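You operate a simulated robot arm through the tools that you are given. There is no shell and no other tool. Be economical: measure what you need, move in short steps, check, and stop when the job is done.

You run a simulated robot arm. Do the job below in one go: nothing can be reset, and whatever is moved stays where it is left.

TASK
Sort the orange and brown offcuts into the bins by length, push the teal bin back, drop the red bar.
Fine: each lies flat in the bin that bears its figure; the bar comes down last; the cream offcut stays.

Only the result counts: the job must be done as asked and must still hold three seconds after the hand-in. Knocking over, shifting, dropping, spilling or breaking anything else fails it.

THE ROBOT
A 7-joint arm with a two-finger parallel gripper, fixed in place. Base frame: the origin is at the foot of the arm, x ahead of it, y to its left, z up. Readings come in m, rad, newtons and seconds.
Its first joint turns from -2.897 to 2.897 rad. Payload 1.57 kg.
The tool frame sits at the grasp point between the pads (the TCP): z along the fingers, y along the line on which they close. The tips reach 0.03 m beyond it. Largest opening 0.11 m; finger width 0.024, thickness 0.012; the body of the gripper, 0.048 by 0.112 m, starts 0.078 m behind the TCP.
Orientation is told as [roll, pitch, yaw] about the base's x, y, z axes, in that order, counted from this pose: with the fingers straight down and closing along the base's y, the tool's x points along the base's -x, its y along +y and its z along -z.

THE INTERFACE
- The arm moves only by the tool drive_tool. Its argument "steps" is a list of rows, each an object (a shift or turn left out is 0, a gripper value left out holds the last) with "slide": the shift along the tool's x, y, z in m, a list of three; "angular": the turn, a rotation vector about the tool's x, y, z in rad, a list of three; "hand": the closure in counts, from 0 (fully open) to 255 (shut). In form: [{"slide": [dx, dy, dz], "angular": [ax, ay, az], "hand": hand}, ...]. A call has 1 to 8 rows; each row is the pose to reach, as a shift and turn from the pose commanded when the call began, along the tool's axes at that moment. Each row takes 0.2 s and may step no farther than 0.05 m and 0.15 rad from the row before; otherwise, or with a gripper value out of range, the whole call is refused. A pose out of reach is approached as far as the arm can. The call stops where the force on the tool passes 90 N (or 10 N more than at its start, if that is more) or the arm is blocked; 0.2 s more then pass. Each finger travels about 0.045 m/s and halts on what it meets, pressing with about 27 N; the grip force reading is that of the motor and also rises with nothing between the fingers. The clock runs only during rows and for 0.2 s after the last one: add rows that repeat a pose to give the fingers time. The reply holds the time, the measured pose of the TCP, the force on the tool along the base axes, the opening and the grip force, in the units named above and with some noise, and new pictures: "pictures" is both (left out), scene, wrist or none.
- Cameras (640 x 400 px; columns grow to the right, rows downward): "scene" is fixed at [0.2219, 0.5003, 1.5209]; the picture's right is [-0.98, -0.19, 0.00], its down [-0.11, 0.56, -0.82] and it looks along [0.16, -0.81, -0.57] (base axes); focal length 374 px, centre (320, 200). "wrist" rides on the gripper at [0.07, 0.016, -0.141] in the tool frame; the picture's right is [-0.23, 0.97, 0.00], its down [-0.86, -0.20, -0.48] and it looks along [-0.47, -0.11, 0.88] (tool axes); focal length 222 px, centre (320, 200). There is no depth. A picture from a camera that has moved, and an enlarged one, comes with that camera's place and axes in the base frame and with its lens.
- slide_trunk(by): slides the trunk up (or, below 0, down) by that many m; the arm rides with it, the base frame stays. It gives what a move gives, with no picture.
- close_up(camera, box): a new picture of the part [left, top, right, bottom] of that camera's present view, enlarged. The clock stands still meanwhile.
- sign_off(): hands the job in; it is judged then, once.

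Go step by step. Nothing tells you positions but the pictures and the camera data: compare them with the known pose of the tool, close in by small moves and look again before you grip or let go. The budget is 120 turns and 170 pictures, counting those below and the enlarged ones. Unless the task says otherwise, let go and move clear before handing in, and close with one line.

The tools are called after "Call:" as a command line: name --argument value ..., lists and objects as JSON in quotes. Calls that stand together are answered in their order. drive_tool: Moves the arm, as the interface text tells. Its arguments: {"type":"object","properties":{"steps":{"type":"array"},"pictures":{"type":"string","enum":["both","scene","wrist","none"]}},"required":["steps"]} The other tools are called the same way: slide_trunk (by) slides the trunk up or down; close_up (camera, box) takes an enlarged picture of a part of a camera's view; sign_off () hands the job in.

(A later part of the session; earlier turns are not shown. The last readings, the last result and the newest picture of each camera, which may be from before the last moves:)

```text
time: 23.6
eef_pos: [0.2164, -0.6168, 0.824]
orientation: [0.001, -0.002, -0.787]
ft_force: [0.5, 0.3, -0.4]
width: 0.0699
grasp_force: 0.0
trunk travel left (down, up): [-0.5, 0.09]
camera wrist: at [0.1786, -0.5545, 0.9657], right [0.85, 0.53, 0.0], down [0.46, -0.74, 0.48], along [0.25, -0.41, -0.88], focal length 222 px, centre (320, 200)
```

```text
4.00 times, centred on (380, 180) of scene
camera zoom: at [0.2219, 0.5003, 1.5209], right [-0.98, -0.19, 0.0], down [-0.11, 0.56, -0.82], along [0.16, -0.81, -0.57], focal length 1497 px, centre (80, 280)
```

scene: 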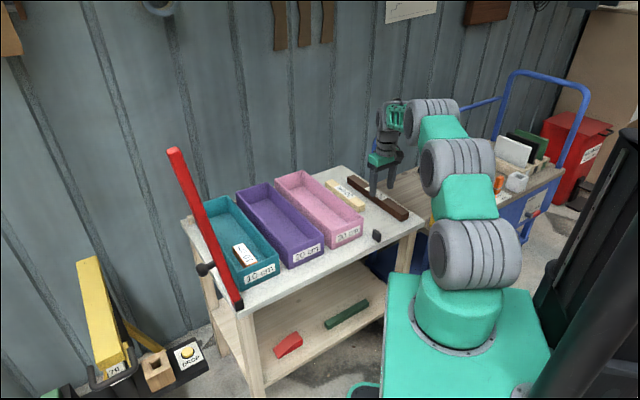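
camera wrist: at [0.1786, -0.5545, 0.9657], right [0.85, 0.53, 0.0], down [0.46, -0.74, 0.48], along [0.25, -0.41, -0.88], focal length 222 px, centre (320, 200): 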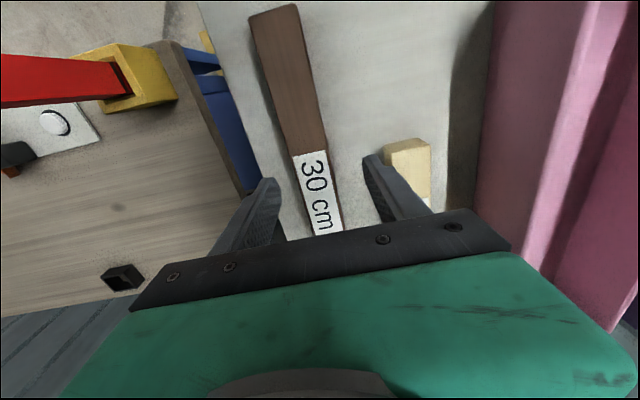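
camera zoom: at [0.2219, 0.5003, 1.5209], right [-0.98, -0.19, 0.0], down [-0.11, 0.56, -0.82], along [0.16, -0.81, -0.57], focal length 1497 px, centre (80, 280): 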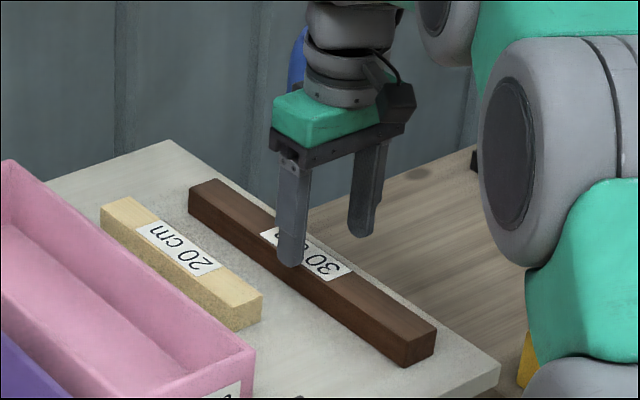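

Reach is fine. Brown lies about 6 mm to one side, so I'll shift and descend to grip height.

Call:
drive_tool --steps '[{"slide": [-0.005, -0.006, 0.01]}, {"slide": [-0.008, -0.006, 0.03]}, {"slide": [-0.008, -0.006, 0.041]}]'

Call:
close_up --camera "scene" --box '[330, 140, 430, 240]'

```text
time: 24.4
eef_pos: [0.2189, -0.6245, 0.7831]
orientation: [0.002, 0.0, -0.786]
ft_force: [-0.1, -0.3, 0.4]
width: 0.0697
grasp_force: 0.1
trunk travel left (down, up): [-0.5, 0.09]
camera wrist: at [0.1801, -0.5643, 0.9245], right [0.85, 0.53, 0.0], down [0.46, -0.75, 0.48], along [0.25, -0.41, -0.88], focal length 222 px, centre (320, 200)
```

scene: 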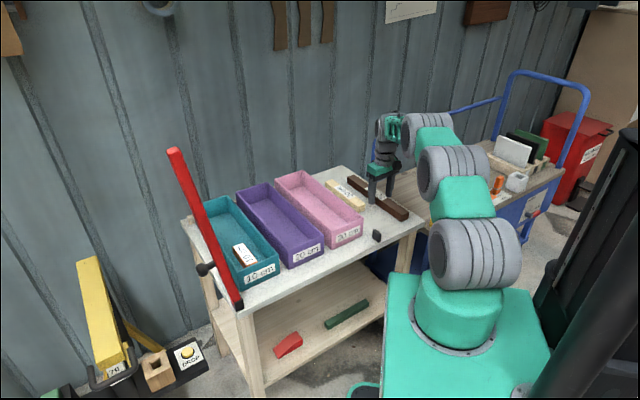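
wrist: 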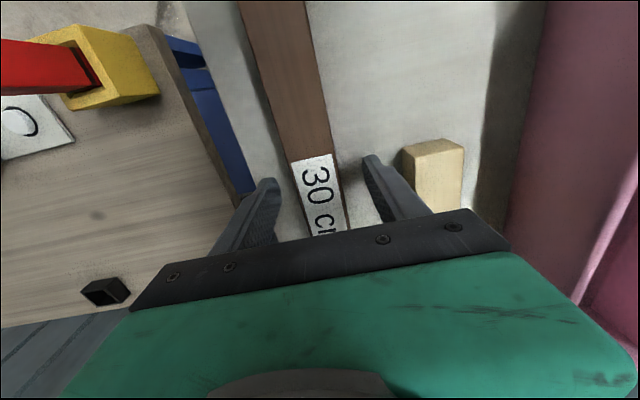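

```text
4.00 times, centred on (380, 190) of scene
camera zoom: at [0.2219, 0.5003, 1.5209], right [-0.98, -0.19, 0.0], down [-0.11, 0.56, -0.82], along [0.16, -0.81, -0.57], focal length 1497 px, centre (80, 240)
```

zoom: 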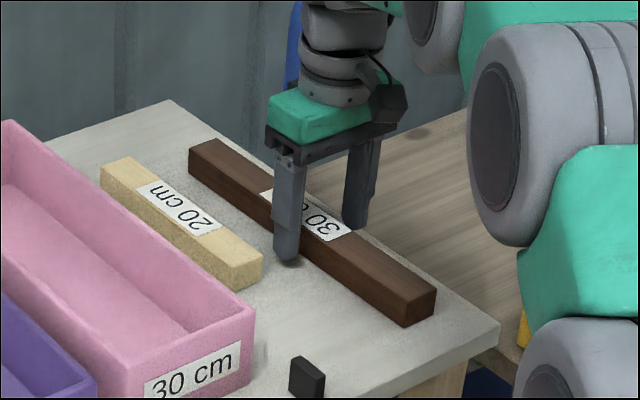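

The fingers straddle brown with the cream piece clear. I'll close and lift slightly.

Call:
drive_tool --steps '[{"slide": [0, 0, 0], "hand": 255}, {"slide": [0, 0, 0], "hand": 255}, {"slide": [0, 0, 0], "hand": 255}, {"slide": [0, 0, 0], "hand": 255}, {"slide": [0, 0, -0.01], "hand": 255}, {"slide": [0, 0, -0.04], "hand": 255}]'

Call:
close_up --camera "scene" --box '[330, 140, 430, 240]'

```text
time: 25.8
eef_pos: [0.2186, -0.624, 0.8233]
orientation: [-0.001, 0.004, -0.786]
ft_force: [0.6, -0.5, -2.1]
width: 0.0355
grasp_force: 27.1
trunk travel left (down, up): [-0.5, 0.09]
camera wrist: at [0.1807, -0.5639, 0.9644], right [0.85, 0.53, 0.0], down [0.46, -0.75, 0.48], along [0.25, -0.41, -0.88], focal length 222 px, centre (320, 200)
```

scene: 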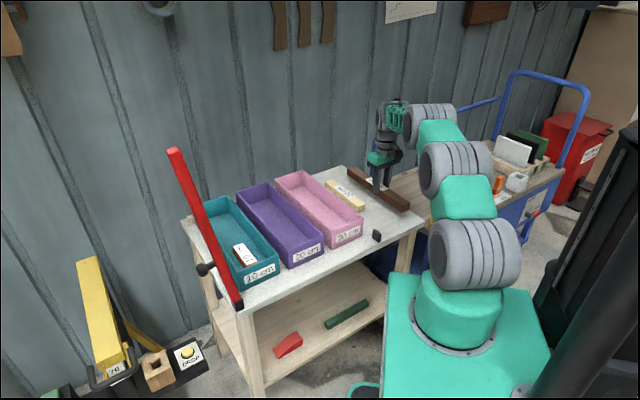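
wrist: 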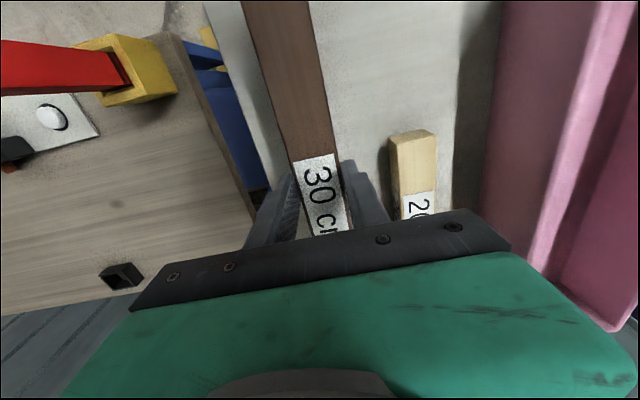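

```text
4.00 times, centred on (380, 190) of scene
camera zoom: at [0.2219, 0.5003, 1.5209], right [-0.98, -0.19, 0.0], down [-0.11, 0.56, -0.82], along [0.16, -0.81, -0.57], focal length 1497 px, centre (80, 240)
```

zoom: 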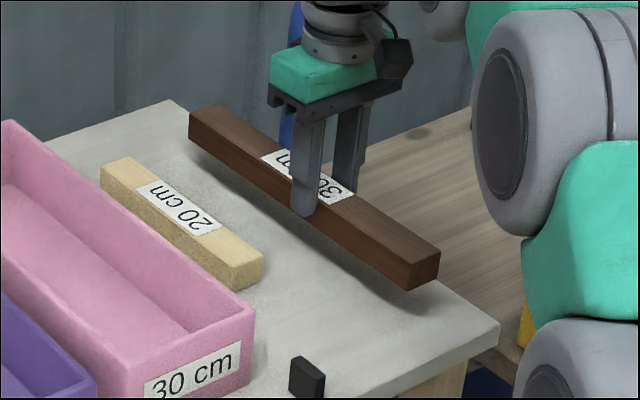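

Brown is held level. I'll raise it and carry it over the pink bin.

Call:
drive_tool --steps '[{"slide": [0, 0, -0.04]}, {"slide": [0, 0, -0.08]}, {"slide": [0, 0, -0.12]}, {"slide": [0, 0.03, -0.13]}, {"slide": [-0.01, 0.06, -0.13]}, {"slide": [-0.02, 0.1, -0.13]}, {"slide": [-0.03, 0.14, -0.13]}, {"slide": [-0.038, 0.18, -0.13]}]' --pictures "none"

Call:
drive_tool --steps '[{"slide": [0, 0.03, 0]}, {"slide": [0, 0.057, 0]}, {"slide": [0, 0.057, 0.03]}]'

Call:
close_up --camera "scene" --box '[240, 120, 400, 260]'

Call:
close_up --camera "wrist" --box '[160, 0, 480, 240]'

```text
time: 27.6
eef_pos: [0.3716, -0.5257, 0.9528]
orientation: [0.001, 0.001, -0.786]
ft_force: [0.0, 0.2, -2.0]
width: 0.0356
grasp_force: 27.3
trunk travel left (down, up): [-0.5, 0.09]
```

```text
time: 28.4
eef_pos: [0.4123, -0.4849, 0.9216]
orientation: [-0.001, 0.0, -0.784]
ft_force: [-0.3, -0.4, -2.0]
width: 0.0355
grasp_force: 26.4
trunk travel left (down, up): [-0.5, 0.09]
camera wrist: at [0.3744, -0.4231, 1.0641], right [0.85, 0.53, 0.0], down [0.46, -0.75, 0.48], along [0.25, -0.41, -0.88], focal length 222 px, centre (320, 200)
```

scene: 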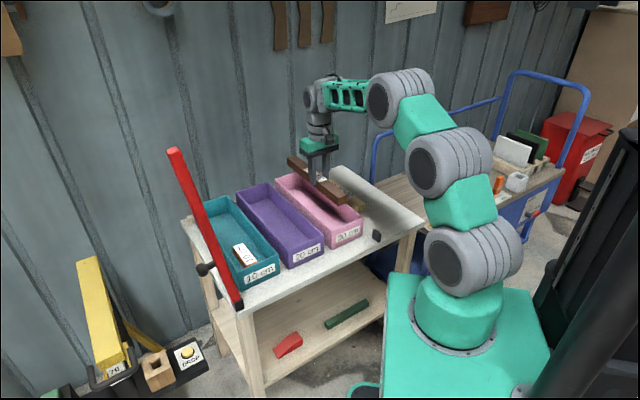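
wrist: 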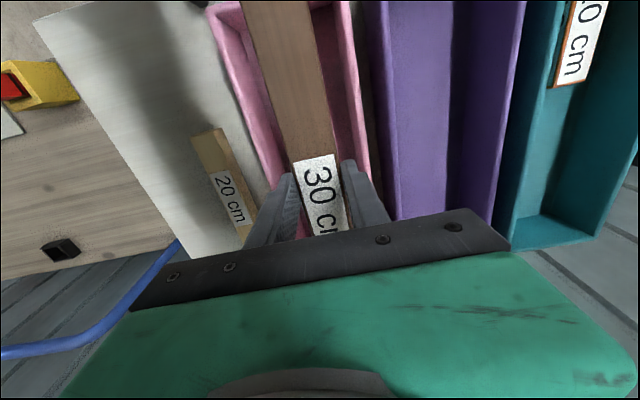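

```text
2.86 times, centred on (320, 190) of scene
camera zoom: at [0.2219, 0.5003, 1.5209], right [-0.98, -0.19, 0.0], down [-0.11, 0.56, -0.82], along [0.16, -0.81, -0.57], focal length 1069 px, centre (320, 229)
```

zoom: 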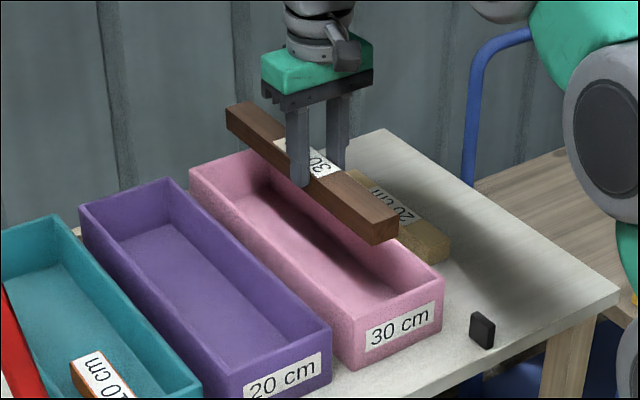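

```text
1.67 times, centred on (320, 120) of wrist
camera zoom: at [0.3744, -0.4231, 1.0641], right [0.85, 0.53, 0.0], down [0.46, -0.75, 0.48], along [0.25, -0.41, -0.88], focal length 370 px, centre (320, 333)
```

zoom: 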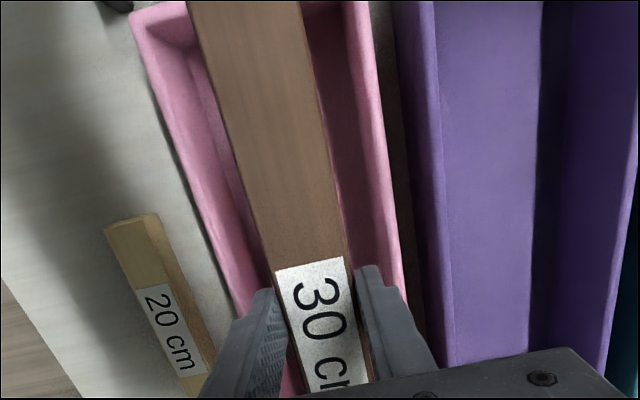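

It's nearly centred. I'll shift 3 mm and lower to just above the rim for another look.

Call:
drive_tool --steps '[{"slide": [0, -0.003, 0.02]}, {"slide": [0, -0.003, 0.042]}]'

Call:
close_up --camera "scene" --box '[260, 140, 380, 250]'

Call:
close_up --camera "wrist" --box '[160, 0, 480, 240]'

```text
time: 29.0
eef_pos: [0.4094, -0.4878, 0.8804]
orientation: [-0.001, 0.0, -0.785]
ft_force: [-0.3, -0.6, -2.0]
width: 0.0353
grasp_force: 26.9
trunk travel left (down, up): [-0.5, 0.09]
camera wrist: at [0.3719, -0.4254, 1.0219], right [0.85, 0.53, 0.0], down [0.46, -0.75, 0.48], along [0.25, -0.41, -0.88], focal length 222 px, centre (320, 200)
```

scene: 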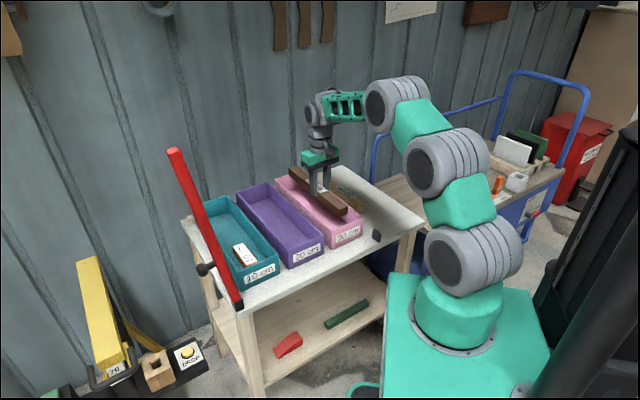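
wrist: 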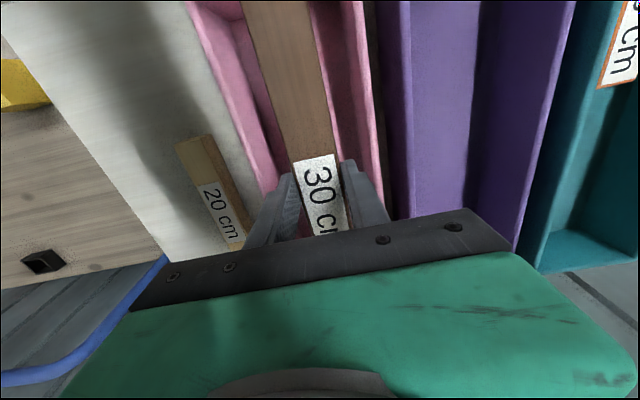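

```text
3.64 times, centred on (320, 195) of scene
camera zoom: at [0.2219, 0.5003, 1.5209], right [-0.98, -0.19, 0.0], down [-0.11, 0.56, -0.82], along [0.16, -0.81, -0.57], focal length 1361 px, centre (320, 218)
```

zoom: 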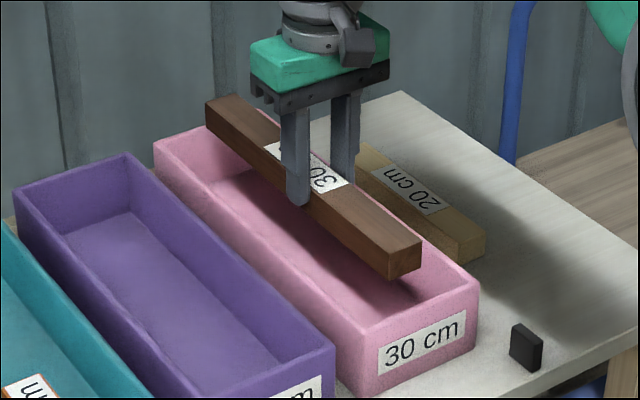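

```text
1.67 times, centred on (320, 120) of wrist
camera zoom: at [0.3719, -0.4254, 1.0219], right [0.85, 0.53, 0.0], down [0.46, -0.75, 0.48], along [0.25, -0.41, -0.88], focal length 370 px, centre (320, 333)
```

zoom: 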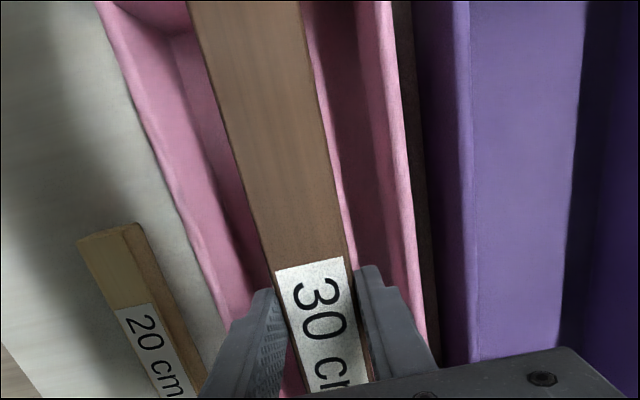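

In the scene view brown's far end sits over the pink bin's far wall, so I'll pull it 13 mm toward me, shift 3 mm sideways and recheck.

Call:
drive_tool --steps '[{"slide": [0.007, 0.002, 0]}, {"slide": [0.013, 0.003, 0]}]' --pictures "wrist"

Call:
close_up --camera "scene" --box '[260, 150, 370, 250]'

```text
time: 29.6
eef_pos: [0.4034, -0.4746, 0.8801]
orientation: [0.0, 0.002, -0.786]
ft_force: [0.4, 0.0, -2.3]
width: 0.0356
grasp_force: 26.8
trunk travel left (down, up): [-0.5, 0.09]
camera wrist: at [0.365, -0.4136, 1.0225], right [0.85, 0.53, 0.0], down [0.46, -0.75, 0.48], along [0.25, -0.41, -0.88], focal length 222 px, centre (320, 200)
```

wrist: 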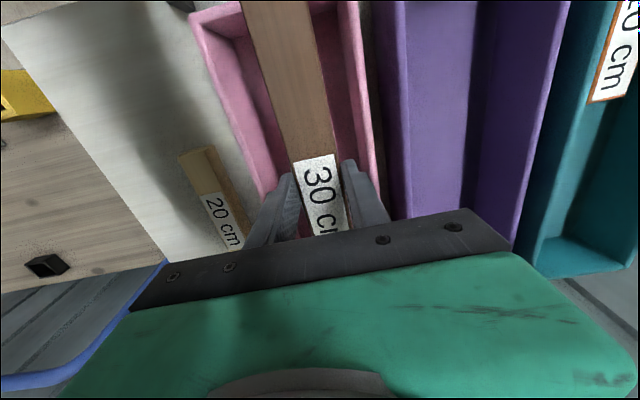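

```text
4.00 times, centred on (315, 200) of scene
camera zoom: at [0.2219, 0.5003, 1.5209], right [-0.98, -0.19, 0.0], down [-0.11, 0.56, -0.82], along [0.16, -0.81, -0.57], focal length 1497 px, centre (340, 200)
```

zoom: 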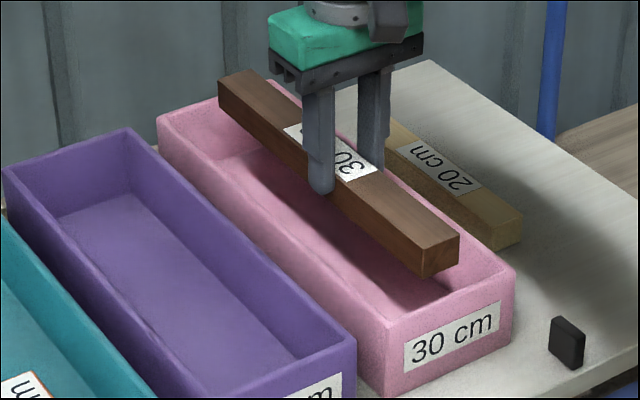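

Brown is now centred lengthwise with about 12 mm of slack at each end. I'll lower it into the bin.

Call:
drive_tool --steps '[{"slide": [0, 0.003, 0.02]}, {"slide": [0, 0.003, 0.04]}, {"slide": [0, 0.003, 0.055]}]'

Call:
close_up --camera "scene" --box '[260, 150, 370, 250]'

```text
time: 30.4
eef_pos: [0.4057, -0.4729, 0.8285]
orientation: [0.001, -0.003, -0.786]
ft_force: [-0.2, 1.9, 10.8]
width: 0.0353
grasp_force: 27.1
trunk travel left (down, up): [-0.5, 0.09]
camera wrist: at [0.3674, -0.4113, 0.9693], right [0.85, 0.53, 0.0], down [0.46, -0.74, 0.48], along [0.26, -0.41, -0.88], focal length 222 px, centre (320, 200)
```

scene: 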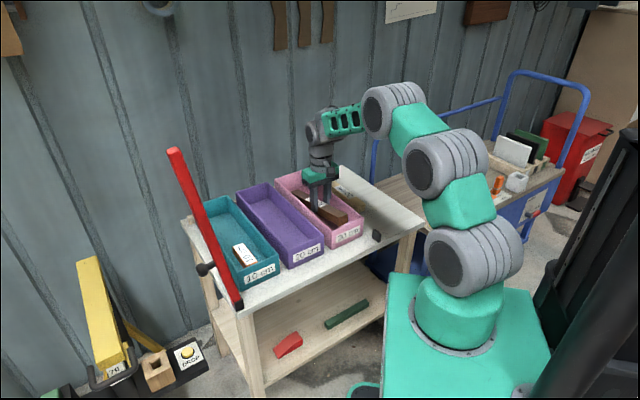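
wrist: 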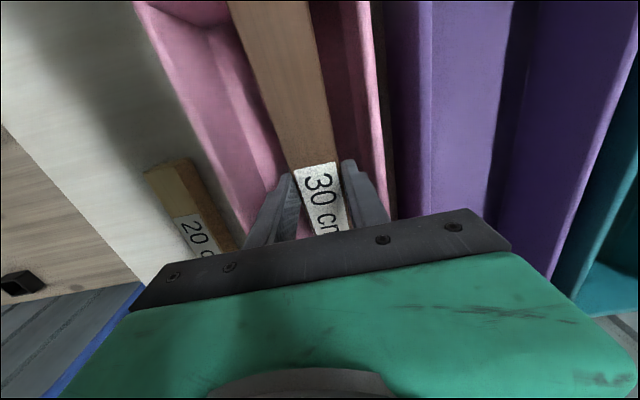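

```text
4.00 times, centred on (315, 200) of scene
camera zoom: at [0.2219, 0.5003, 1.5209], right [-0.98, -0.19, 0.0], down [-0.11, 0.56, -0.82], along [0.16, -0.81, -0.57], focal length 1497 px, centre (340, 200)
```

zoom: 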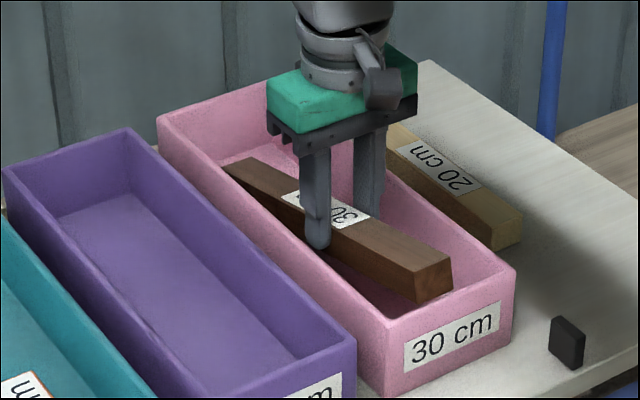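

Contact came early: brown's near end seems to have caught on the near rim and tilted slightly. I'll lift a little and look.

Call:
drive_tool --steps '[{"slide": [0, 0, -0.015]}, {"slide": [0, 0, -0.03]}]'

Call:
close_up --camera "scene" --box '[260, 150, 370, 250]'

Call:
close_up --camera "wrist" --box '[120, 0, 440, 200]'

```text
time: 31.0
eef_pos: [0.4045, -0.4729, 0.8542]
orientation: [-0.001, 0.002, -0.786]
ft_force: [0.9, 0.5, -1.6]
width: 0.0355
grasp_force: 26.6
trunk travel left (down, up): [-0.5, 0.09]
camera wrist: at [0.3669, -0.4116, 0.9976], right [0.85, 0.53, 0.0], down [0.46, -0.75, 0.48], along [0.25, -0.4, -0.88], focal length 222 px, centre (320, 200)
```

scene: 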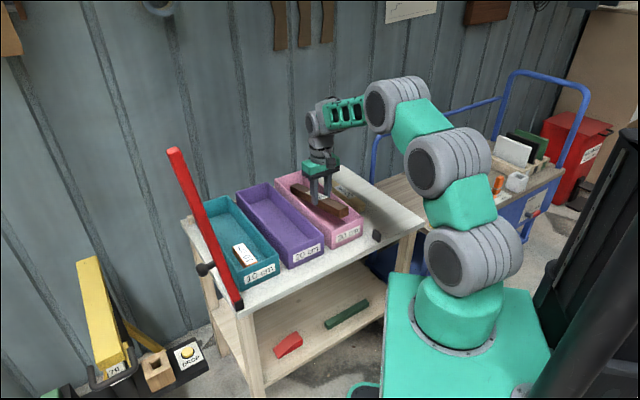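
wrist: 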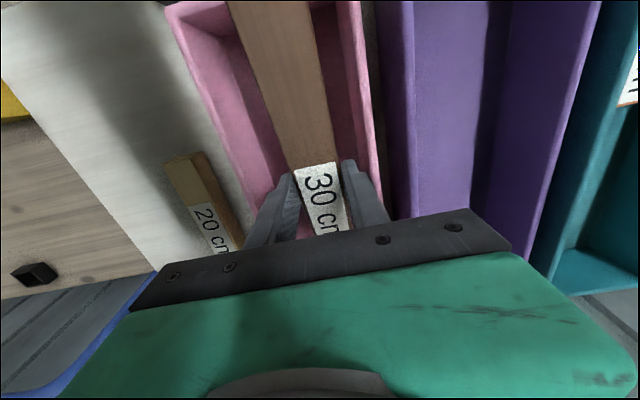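

```text
4.00 times, centred on (315, 200) of scene
camera zoom: at [0.2219, 0.5003, 1.5209], right [-0.98, -0.19, 0.0], down [-0.11, 0.56, -0.82], along [0.16, -0.81, -0.57], focal length 1497 px, centre (340, 200)
```

zoom: 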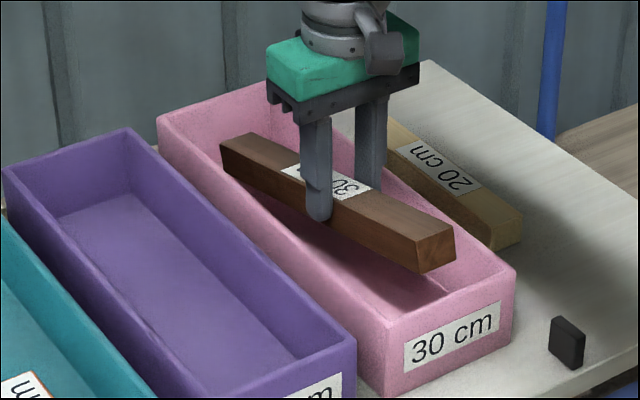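

```text
2.00 times, centred on (280, 100) of wrist
camera zoom: at [0.3669, -0.4116, 0.9976], right [0.85, 0.53, 0.0], down [0.46, -0.75, 0.48], along [0.25, -0.4, -0.88], focal length 444 px, centre (400, 400)
```

zoom: 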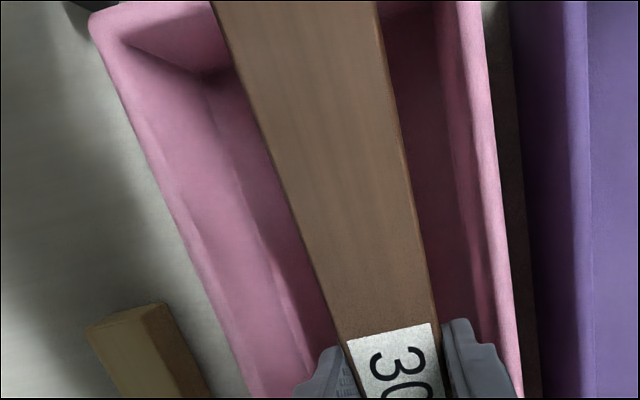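

Brown has pitched about 0.1 rad in the grip with its near end up. I'll tilt the tool back by that amount and shift 11 mm outward so it clears the near rim.

Call:
drive_tool --steps '[{"slide": [0, 0, -0.015]}, {"slide": [-0.006, 0, -0.015], "angular": [0, -0.05, 0]}, {"slide": [-0.011, 0, -0.015], "angular": [0, -0.1, 0]}]'

Call:
close_up --camera "scene" --box '[260, 150, 370, 250]'

Call:
close_up --camera "wrist" --box '[120, 0, 440, 200]'

```text
time: 31.8
eef_pos: [0.4127, -0.4814, 0.8711]
orientation: [0.001, -0.1, -0.787]
ft_force: [-0.1, 0.6, -2.8]
width: 0.0352
grasp_force: 27.9
trunk travel left (down, up): [-0.5, 0.09]
camera wrist: at [0.3653, -0.4098, 1.0051], right [0.85, 0.53, 0.02], down [0.43, -0.71, 0.56], along [0.31, -0.47, -0.83], focal length 222 px, centre (320, 200)
```

scene: 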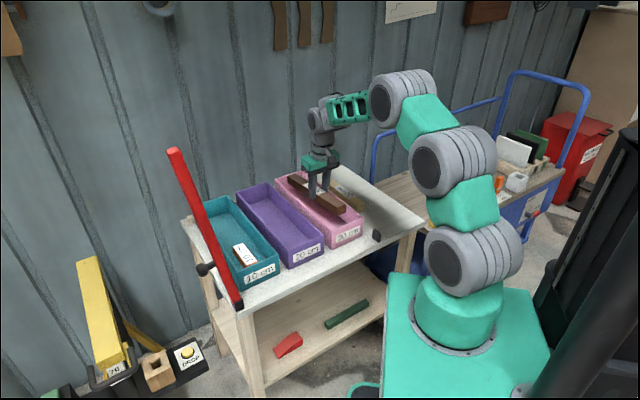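
wrist: 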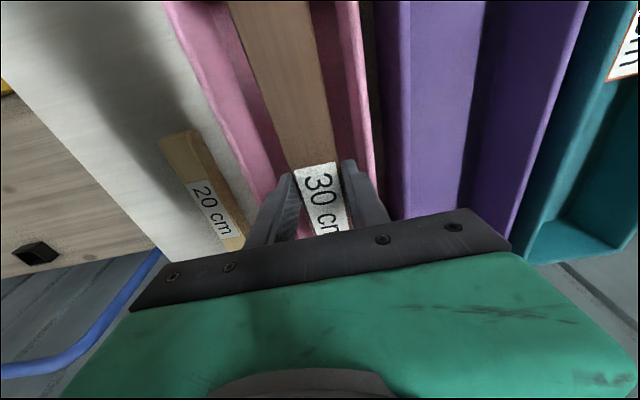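

```text
4.00 times, centred on (315, 200) of scene
camera zoom: at [0.2219, 0.5003, 1.5209], right [-0.98, -0.19, 0.0], down [-0.11, 0.56, -0.82], along [0.16, -0.81, -0.57], focal length 1497 px, centre (340, 200)
```

zoom: 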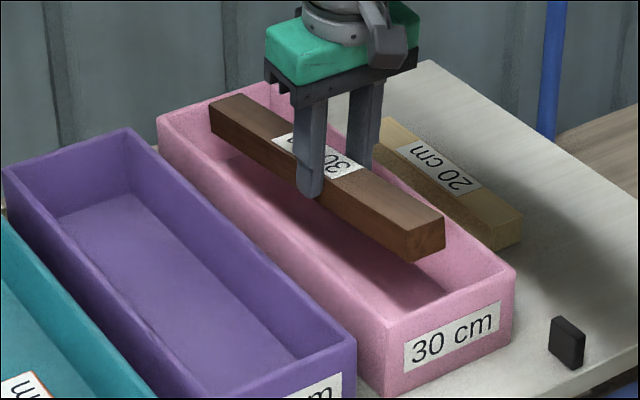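

```text
2.00 times, centred on (280, 100) of wrist
camera zoom: at [0.3653, -0.4098, 1.0051], right [0.85, 0.53, 0.02], down [0.43, -0.71, 0.56], along [0.31, -0.47, -0.83], focal length 444 px, centre (400, 400)
```

zoom: 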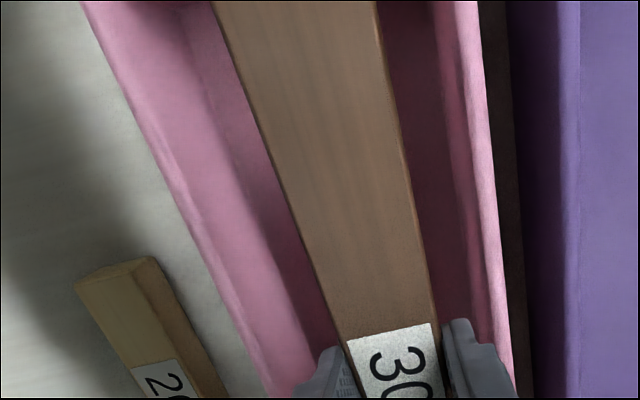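

It's still near-end-up by about 0.1 rad compared with the level view, so I'll tilt the same amount again.

Call:
drive_tool --steps '[{"slide": [0, 0, 0], "angular": [0, -0.055, 0]}, {"slide": [0, 0, 0], "angular": [0, -0.11, 0]}]'

Call:
close_up --camera "scene" --box '[260, 150, 370, 250]'

```text
time: 32.4
eef_pos: [0.4137, -0.4811, 0.8722]
orientation: [0.0, -0.211, -0.785]
ft_force: [0.6, -0.4, -2.1]
width: 0.0354
grasp_force: 27.0
trunk travel left (down, up): [-0.5, 0.09]
camera wrist: at [0.3553, -0.3999, 0.9955], right [0.85, 0.53, 0.05], down [0.38, -0.66, 0.65], along [0.38, -0.53, -0.76], focal length 222 px, centre (320, 200)
```

scene: 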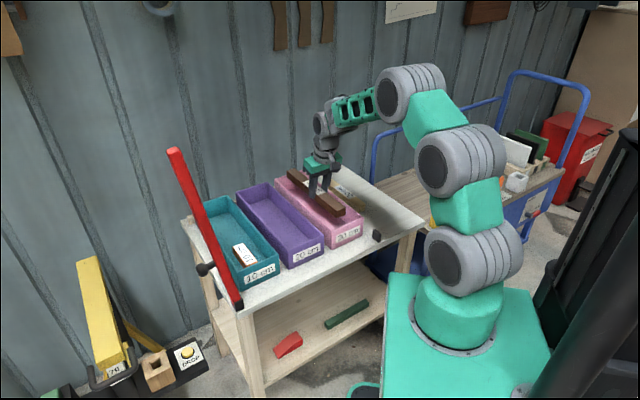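
wrist: 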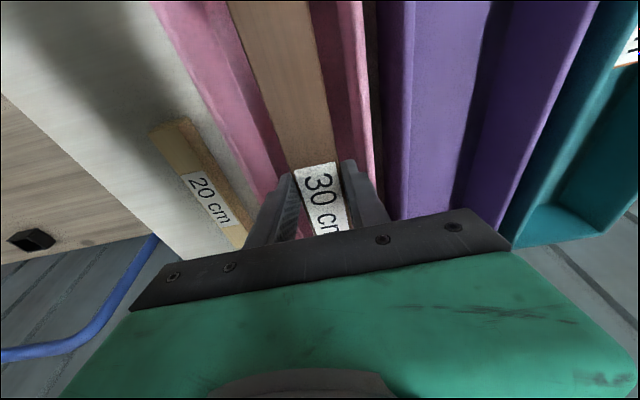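

```text
4.00 times, centred on (315, 200) of scene
camera zoom: at [0.2219, 0.5003, 1.5209], right [-0.98, -0.19, 0.0], down [-0.11, 0.56, -0.82], along [0.16, -0.81, -0.57], focal length 1497 px, centre (340, 200)
```

zoom: 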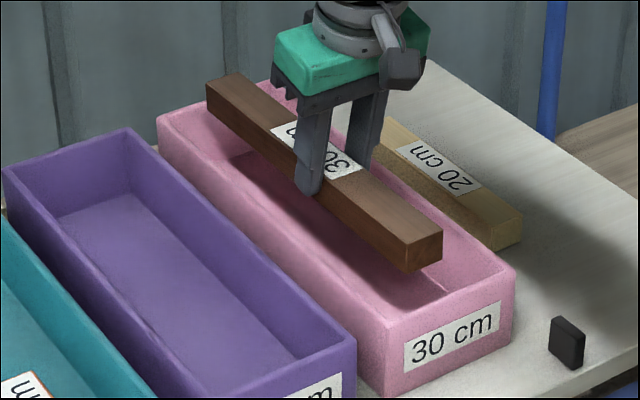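

Brown is level again and, by both measures, centred in the pink bin to within a few millimetres. I'll lower it straight down; because of the tilt this needs an x component.

Call:
drive_tool --steps '[{"slide": [0.0042, 0, 0.0196]}, {"slide": [0.0083, 0, 0.0391]}]'

Call:
close_up --camera "scene" --box '[260, 150, 370, 250]'

```text
time: 33.0
eef_pos: [0.4118, -0.4816, 0.8304]
orientation: [0.0, -0.211, -0.786]
ft_force: [-0.4, 0.1, -2.7]
width: 0.0354
grasp_force: 27.0
trunk travel left (down, up): [-0.5, 0.09]
camera wrist: at [0.3551, -0.4003, 0.955], right [0.85, 0.53, 0.05], down [0.38, -0.66, 0.65], along [0.38, -0.53, -0.76], focal length 222 px, centre (320, 200)
```

scene: 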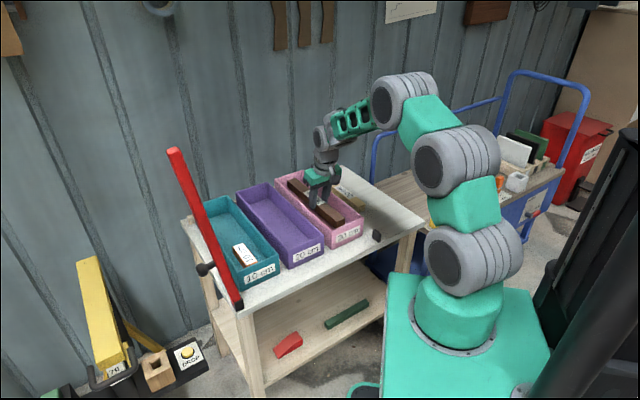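
wrist: 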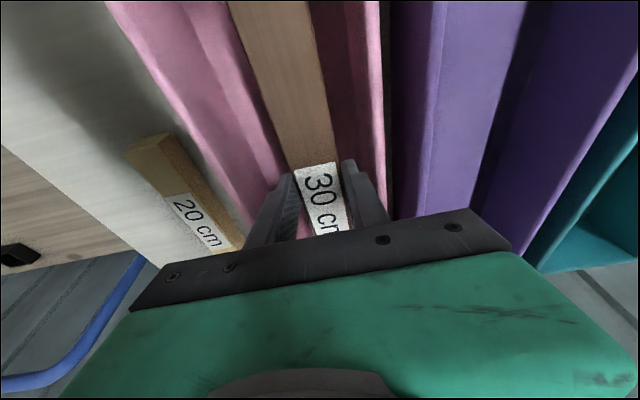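

```text
4.00 times, centred on (315, 200) of scene
camera zoom: at [0.2219, 0.5003, 1.5209], right [-0.98, -0.19, 0.0], down [-0.11, 0.56, -0.82], along [0.16, -0.81, -0.57], focal length 1497 px, centre (340, 200)
```

zoom: 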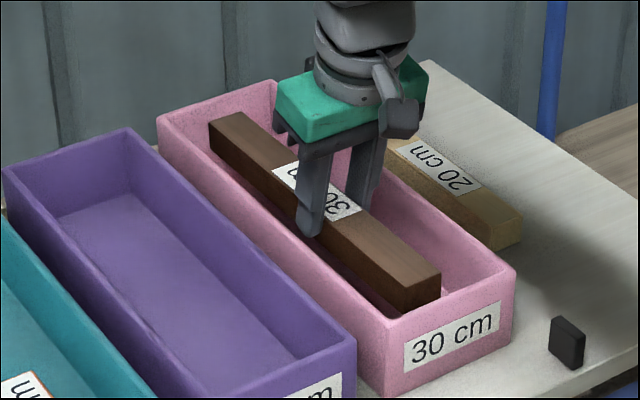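

It's inside and free. I'll lower it the rest of the way in small steps.

Call:
drive_tool --steps '[{"slide": [0.0042, 0, 0.0196]}, {"slide": [0.0063, 0, 0.0293]}, {"slide": [0.0071, 0, 0.0333]}, {"slide": [0.0077, 0, 0.0362]}]'

Call:
close_up --camera "scene" --box '[260, 150, 370, 250]'

```text
time: 34.0
eef_pos: [0.4131, -0.4809, 0.794]
orientation: [-0.001, -0.209, -0.786]
ft_force: [-0.5, 0.7, -2.8]
width: 0.0358
grasp_force: 27.0
trunk travel left (down, up): [-0.5, 0.09]
camera wrist: at [0.3555, -0.4002, 0.9179], right [0.85, 0.53, 0.05], down [0.38, -0.66, 0.65], along [0.37, -0.53, -0.76], focal length 222 px, centre (320, 200)
```

scene: 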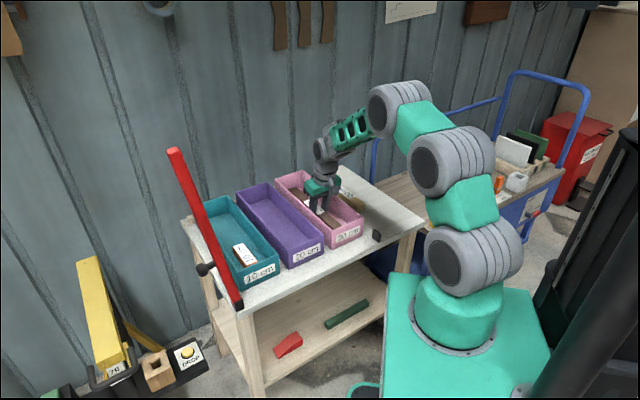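
wrist: 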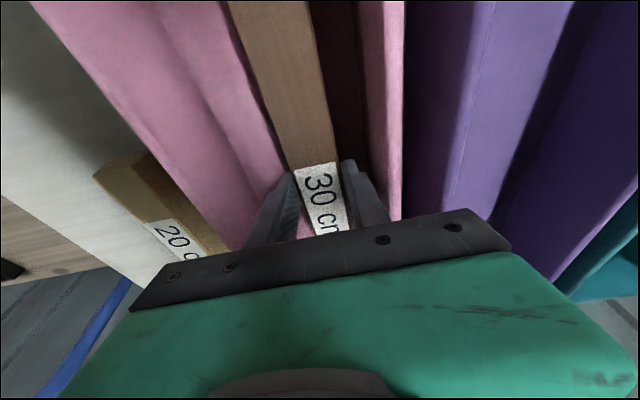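

```text
4.00 times, centred on (315, 200) of scene
camera zoom: at [0.2219, 0.5003, 1.5209], right [-0.98, -0.19, 0.0], down [-0.11, 0.56, -0.82], along [0.16, -0.81, -0.57], focal length 1497 px, centre (340, 200)
```

zoom: 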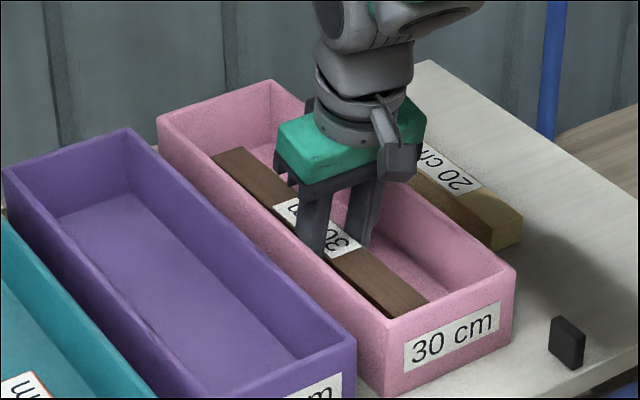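

It's almost on the floor but a little close to the purple-side wall. I'll shift 6 mm the other way and touch down.

Call:
drive_tool --steps '[{"slide": [0, -0.006, 0]}, {"slide": [0.0004, -0.006, 0.002]}, {"slide": [0.0008, -0.006, 0.004]}, {"slide": [0.0012, -0.006, 0.006]}]' --pictures "none"

```text
time: 35.0
eef_pos: [0.4083, -0.4861, 0.7881]
orientation: [-0.001, -0.213, -0.785]
ft_force: [-0.1, 0.2, 2.3]
width: 0.0357
grasp_force: 26.4
trunk travel left (down, up): [-0.5, 0.09]
```

Light contact now (about 4 to 5 N above the free reading). I'll open to about 0.052 and rise straight up.

Call:
drive_tool --steps '[{"slide": [0, 0, 0], "hand": 135}, {"slide": [0, 0, 0], "hand": 135}, {"slide": [0, 0, 0], "hand": 135}, {"slide": [-0.0062, 0, -0.0293], "hand": 135}, {"slide": [-0.0146, 0, -0.0685], "hand": 135}, {"slide": [-0.025, 0, -0.1173], "hand": 135}, {"slide": [-0.0333, 0, -0.1565], "hand": 135}]'

Call:
close_up --camera "scene" --box '[220, 150, 400, 290]'

```text
time: 36.6
eef_pos: [0.4082, -0.4853, 0.9488]
orientation: [0.0, -0.21, -0.786]
ft_force: [-0.7, -0.1, 0.1]
width: 0.0522
grasp_force: 0.1
trunk travel left (down, up): [-0.5, 0.09]
camera wrist: at [0.3511, -0.405, 1.0724], right [0.85, 0.53, 0.05], down [0.38, -0.66, 0.65], along [0.37, -0.53, -0.76], focal length 222 px, centre (320, 200)
```

scene: 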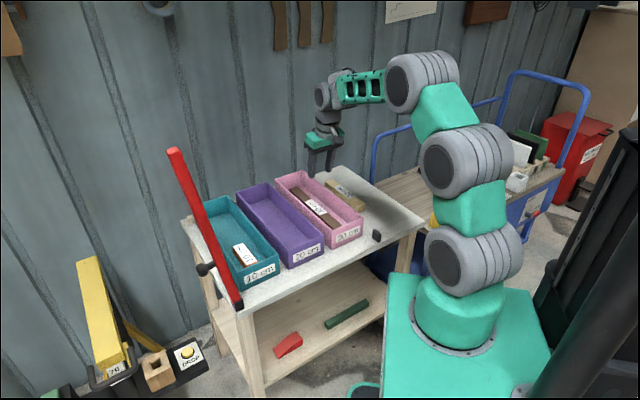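
wrist: 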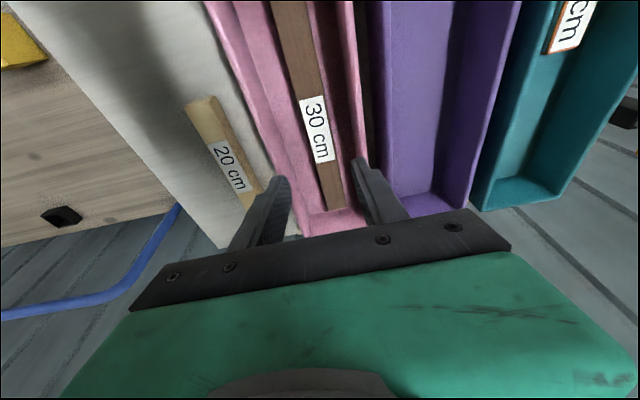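

```text
2.86 times, centred on (310, 220) of scene
camera zoom: at [0.2219, 0.5003, 1.5209], right [-0.98, -0.19, 0.0], down [-0.11, 0.56, -0.82], along [0.16, -0.81, -0.57], focal length 1069 px, centre (349, 143)
```

zoom: 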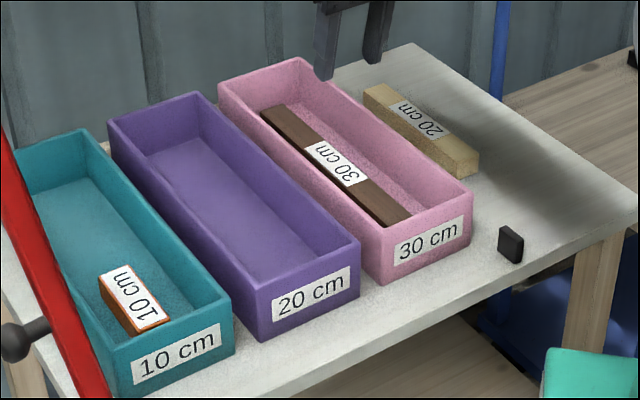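

Both offcuts lie flat and cream is untouched. Before dealing with the bar I want a close look at its hinge and knob, so I'll level the tool and move to a viewing pose.

Call:
drive_tool --steps '[{"slide": [-0.0104, 0, -0.049], "angular": [0, 0.07, 0]}, {"slide": [-0.0208, 0, -0.098], "angular": [0, 0.14, 0]}, {"slide": [-0.0313, 0, -0.147], "angular": [0, 0.21, 0]}]' --pictures "none"

Call:
drive_tool --steps '[{"slide": [0.045, 0.02, 0], "angular": [0, 0, -0.1]}, {"slide": [0.09, 0.04, 0], "angular": [0, 0, -0.2]}, {"slide": [0.135, 0.06, 0], "angular": [0, 0, -0.3]}, {"slide": [0.18, 0.08, 0], "angular": [0, 0, -0.4]}, {"slide": [0.225, 0.1, 0], "angular": [0, 0, -0.5]}, {"slide": [0.27, 0.12, 0], "angular": [0, 0, -0.6]}, {"slide": [0.31, 0.14, 0], "angular": [0, 0, -0.7]}, {"slide": [0.34, 0.16, 0], "angular": [0, 0, -0.785]}]'

```text
refused: row 3 steps farther than a row can; nothing moved
```

```text
time: 38.4
eef_pos: [0.286, -0.136, 0.8769]
orientation: [-0.15, -0.148, 0.01]
ft_force: [-0.7, -0.4, -0.9]
width: 0.0517
grasp_force: 0.2
trunk travel left (down, up): [-0.5, 0.09]
camera wrist: at [0.1969, -0.1003, 1.0028], right [0.23, 0.97, -0.11], down [0.77, -0.12, 0.62], along [0.59, -0.23, -0.77], focal length 222 px, centre (320, 200)
```

scene: 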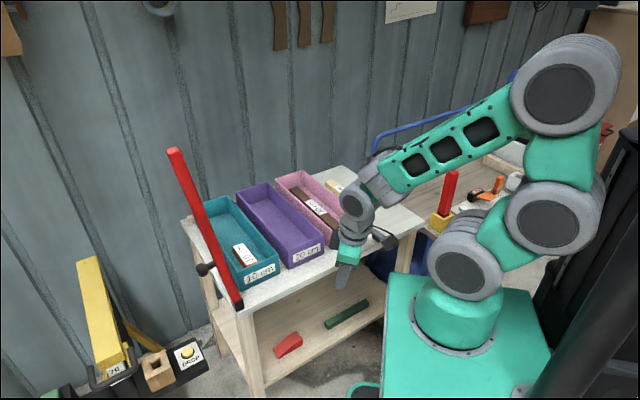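
wrist: 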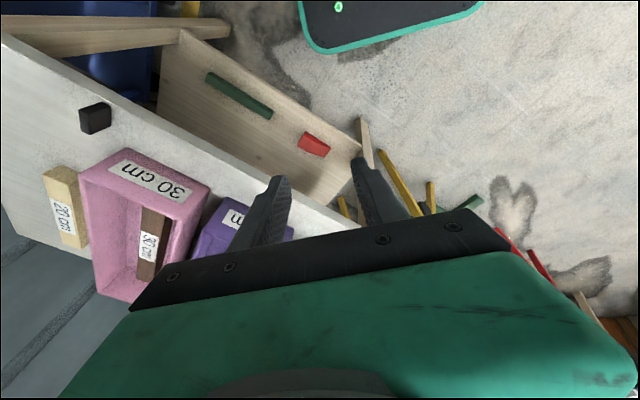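

The first call was refused for too large a step, and the second one ran from the tilted pose and dropped the hand lower than planned. Nothing looks disturbed, but I'll level and raise the hand now and check the table afterwards.

Call:
drive_tool --steps '[{"slide": [-0.006, -0.006, -0.039], "angular": [-0.05, 0.05, 0]}, {"slide": [-0.012, -0.012, -0.078], "angular": [-0.1, 0.1, 0]}, {"slide": [-0.018, -0.018, -0.117], "angular": [-0.15, 0.148, 0]}, {"slide": [-0.024, -0.024, -0.156], "angular": [-0.15, 0.148, 0]}, {"slide": [-0.03, -0.03, -0.196], "angular": [-0.15, 0.148, 0]}]'

Call:
close_up --camera "scene" --box '[160, 140, 440, 315]'

```text
time: 39.6
eef_pos: [0.2866, -0.138, 1.0797]
orientation: [0.004, 0.0, -0.001]
ft_force: [-0.4, -0.8, 0.4]
width: 0.0521
grasp_force: 0.1
trunk travel left (down, up): [-0.5, 0.09]
camera wrist: at [0.2171, -0.1219, 1.2212], right [0.23, 0.97, 0.0], down [0.86, -0.2, 0.48], along [0.47, -0.11, -0.88], focal length 222 px, centre (320, 200)
```

scene: 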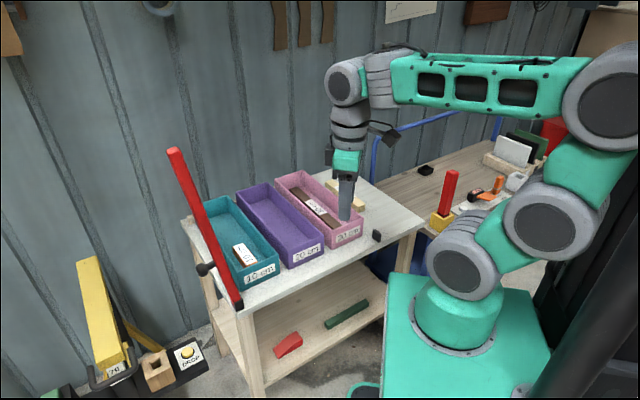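
wrist: 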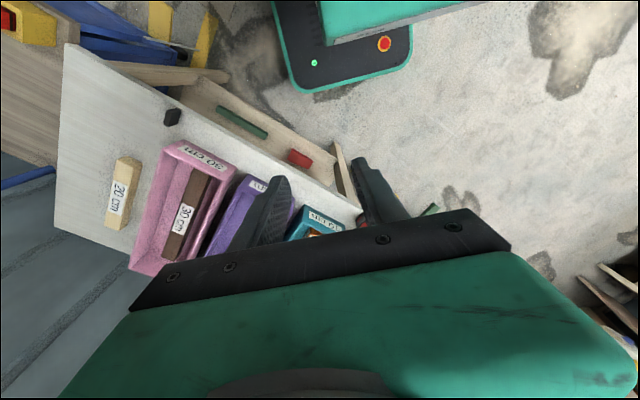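

```text
2.29 times, centred on (300, 228) of scene
camera zoom: at [0.2219, 0.5003, 1.5209], right [-0.98, -0.19, 0.0], down [-0.11, 0.56, -0.82], along [0.16, -0.81, -0.57], focal length 856 px, centre (366, 137)
```

zoom: 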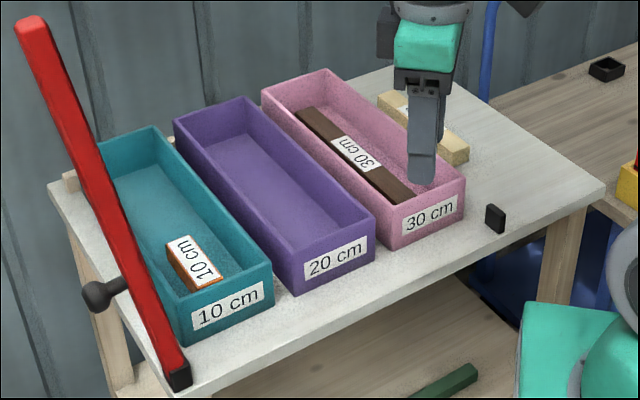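

Everything on the table is still in place. Now a close look at the bar, its knob and the DROP box.

Call:
close_up --camera "scene" --box '[185, 240, 265, 315]'

Call:
close_up --camera "scene" --box '[80, 320, 220, 400]'

```text
5.33 times, centred on (225, 278) of scene
camera zoom: at [0.2219, 0.5003, 1.5209], right [-0.98, -0.19, 0.0], down [-0.11, 0.56, -0.82], along [0.16, -0.81, -0.57], focal length 1996 px, centre (827, -213)
```

zoom: 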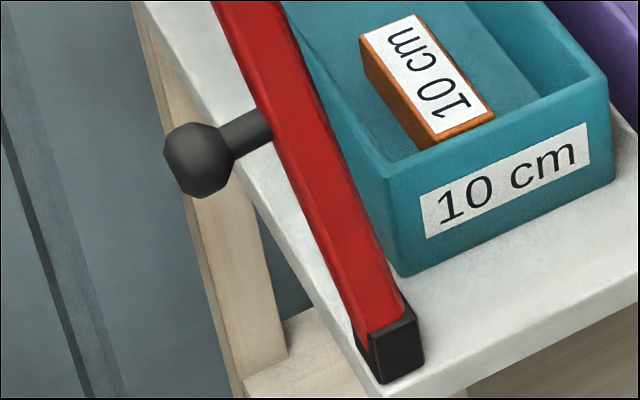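

```text
4.57 times, centred on (150, 360) of scene
camera zoom: at [0.2219, 0.5003, 1.5209], right [-0.98, -0.19, 0.0], down [-0.11, 0.56, -0.82], along [0.16, -0.81, -0.57], focal length 1711 px, centre (1097, -531)
```

zoom: 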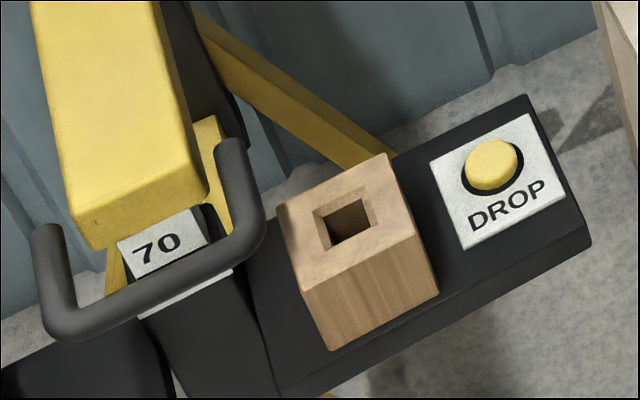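

The DROP box belongs to the separate yellow stand. The red bar is a hinged gate leaning slightly past vertical, and its rest is the black block. I'll open the hand, turn it back to the table's angle and go to the bar's top on the base side, above the bins.

Call:
drive_tool --steps '[{"slide": [-0.005, 0.003, -0.04], "angular": [0, 0, 0.098], "hand": 0}, {"slide": [-0.02, 0.013, -0.075], "angular": [0, 0, 0.196], "hand": 0}, {"slide": [-0.05, 0.033, -0.1], "angular": [0, 0, 0.294], "hand": 0}, {"slide": [-0.088, 0.057, -0.1], "angular": [0, 0, 0.392], "hand": 0}, {"slide": [-0.126, 0.082, -0.1], "angular": [0, 0, 0.49], "hand": 0}, {"slide": [-0.164, 0.107, -0.1], "angular": [0, 0, 0.588], "hand": 0}, {"slide": [-0.202, 0.131, -0.1], "angular": [0, 0, 0.686], "hand": 0}, {"slide": [-0.228, 0.148, -0.1], "angular": [0, 0, 0.785], "hand": 0}]'

Call:
close_up --camera "scene" --box '[140, 100, 340, 310]'

```text
time: 41.4
eef_pos: [0.5165, 0.0101, 1.1772]
orientation: [0.002, 0.001, -0.785]
ft_force: [0.2, -0.8, 0.0]
width: 0.1101
grasp_force: 0.0
trunk travel left (down, up): [-0.5, 0.09]
camera wrist: at [0.4785, 0.0721, 1.3193], right [0.85, 0.53, 0.0], down [0.46, -0.75, 0.48], along [0.25, -0.41, -0.88], focal length 222 px, centre (320, 200)
```

scene: 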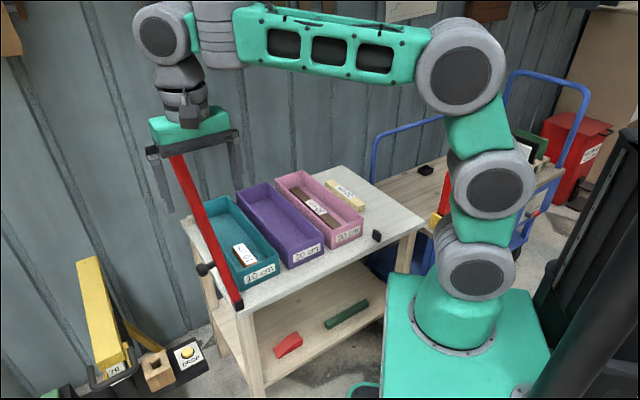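
wrist: 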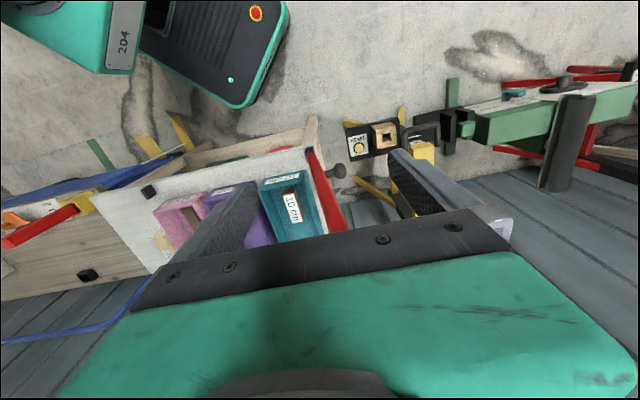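

```text
1.90 times, centred on (240, 205) of scene
camera zoom: at [0.2219, 0.5003, 1.5209], right [-0.98, -0.19, 0.0], down [-0.11, 0.56, -0.82], along [0.16, -0.81, -0.57], focal length 713 px, centre (472, 190)
```

zoom: 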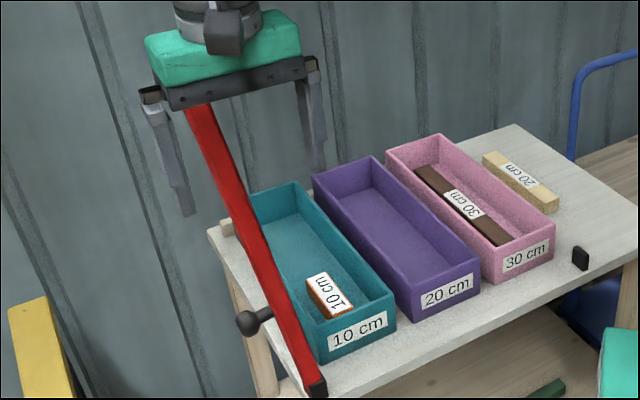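

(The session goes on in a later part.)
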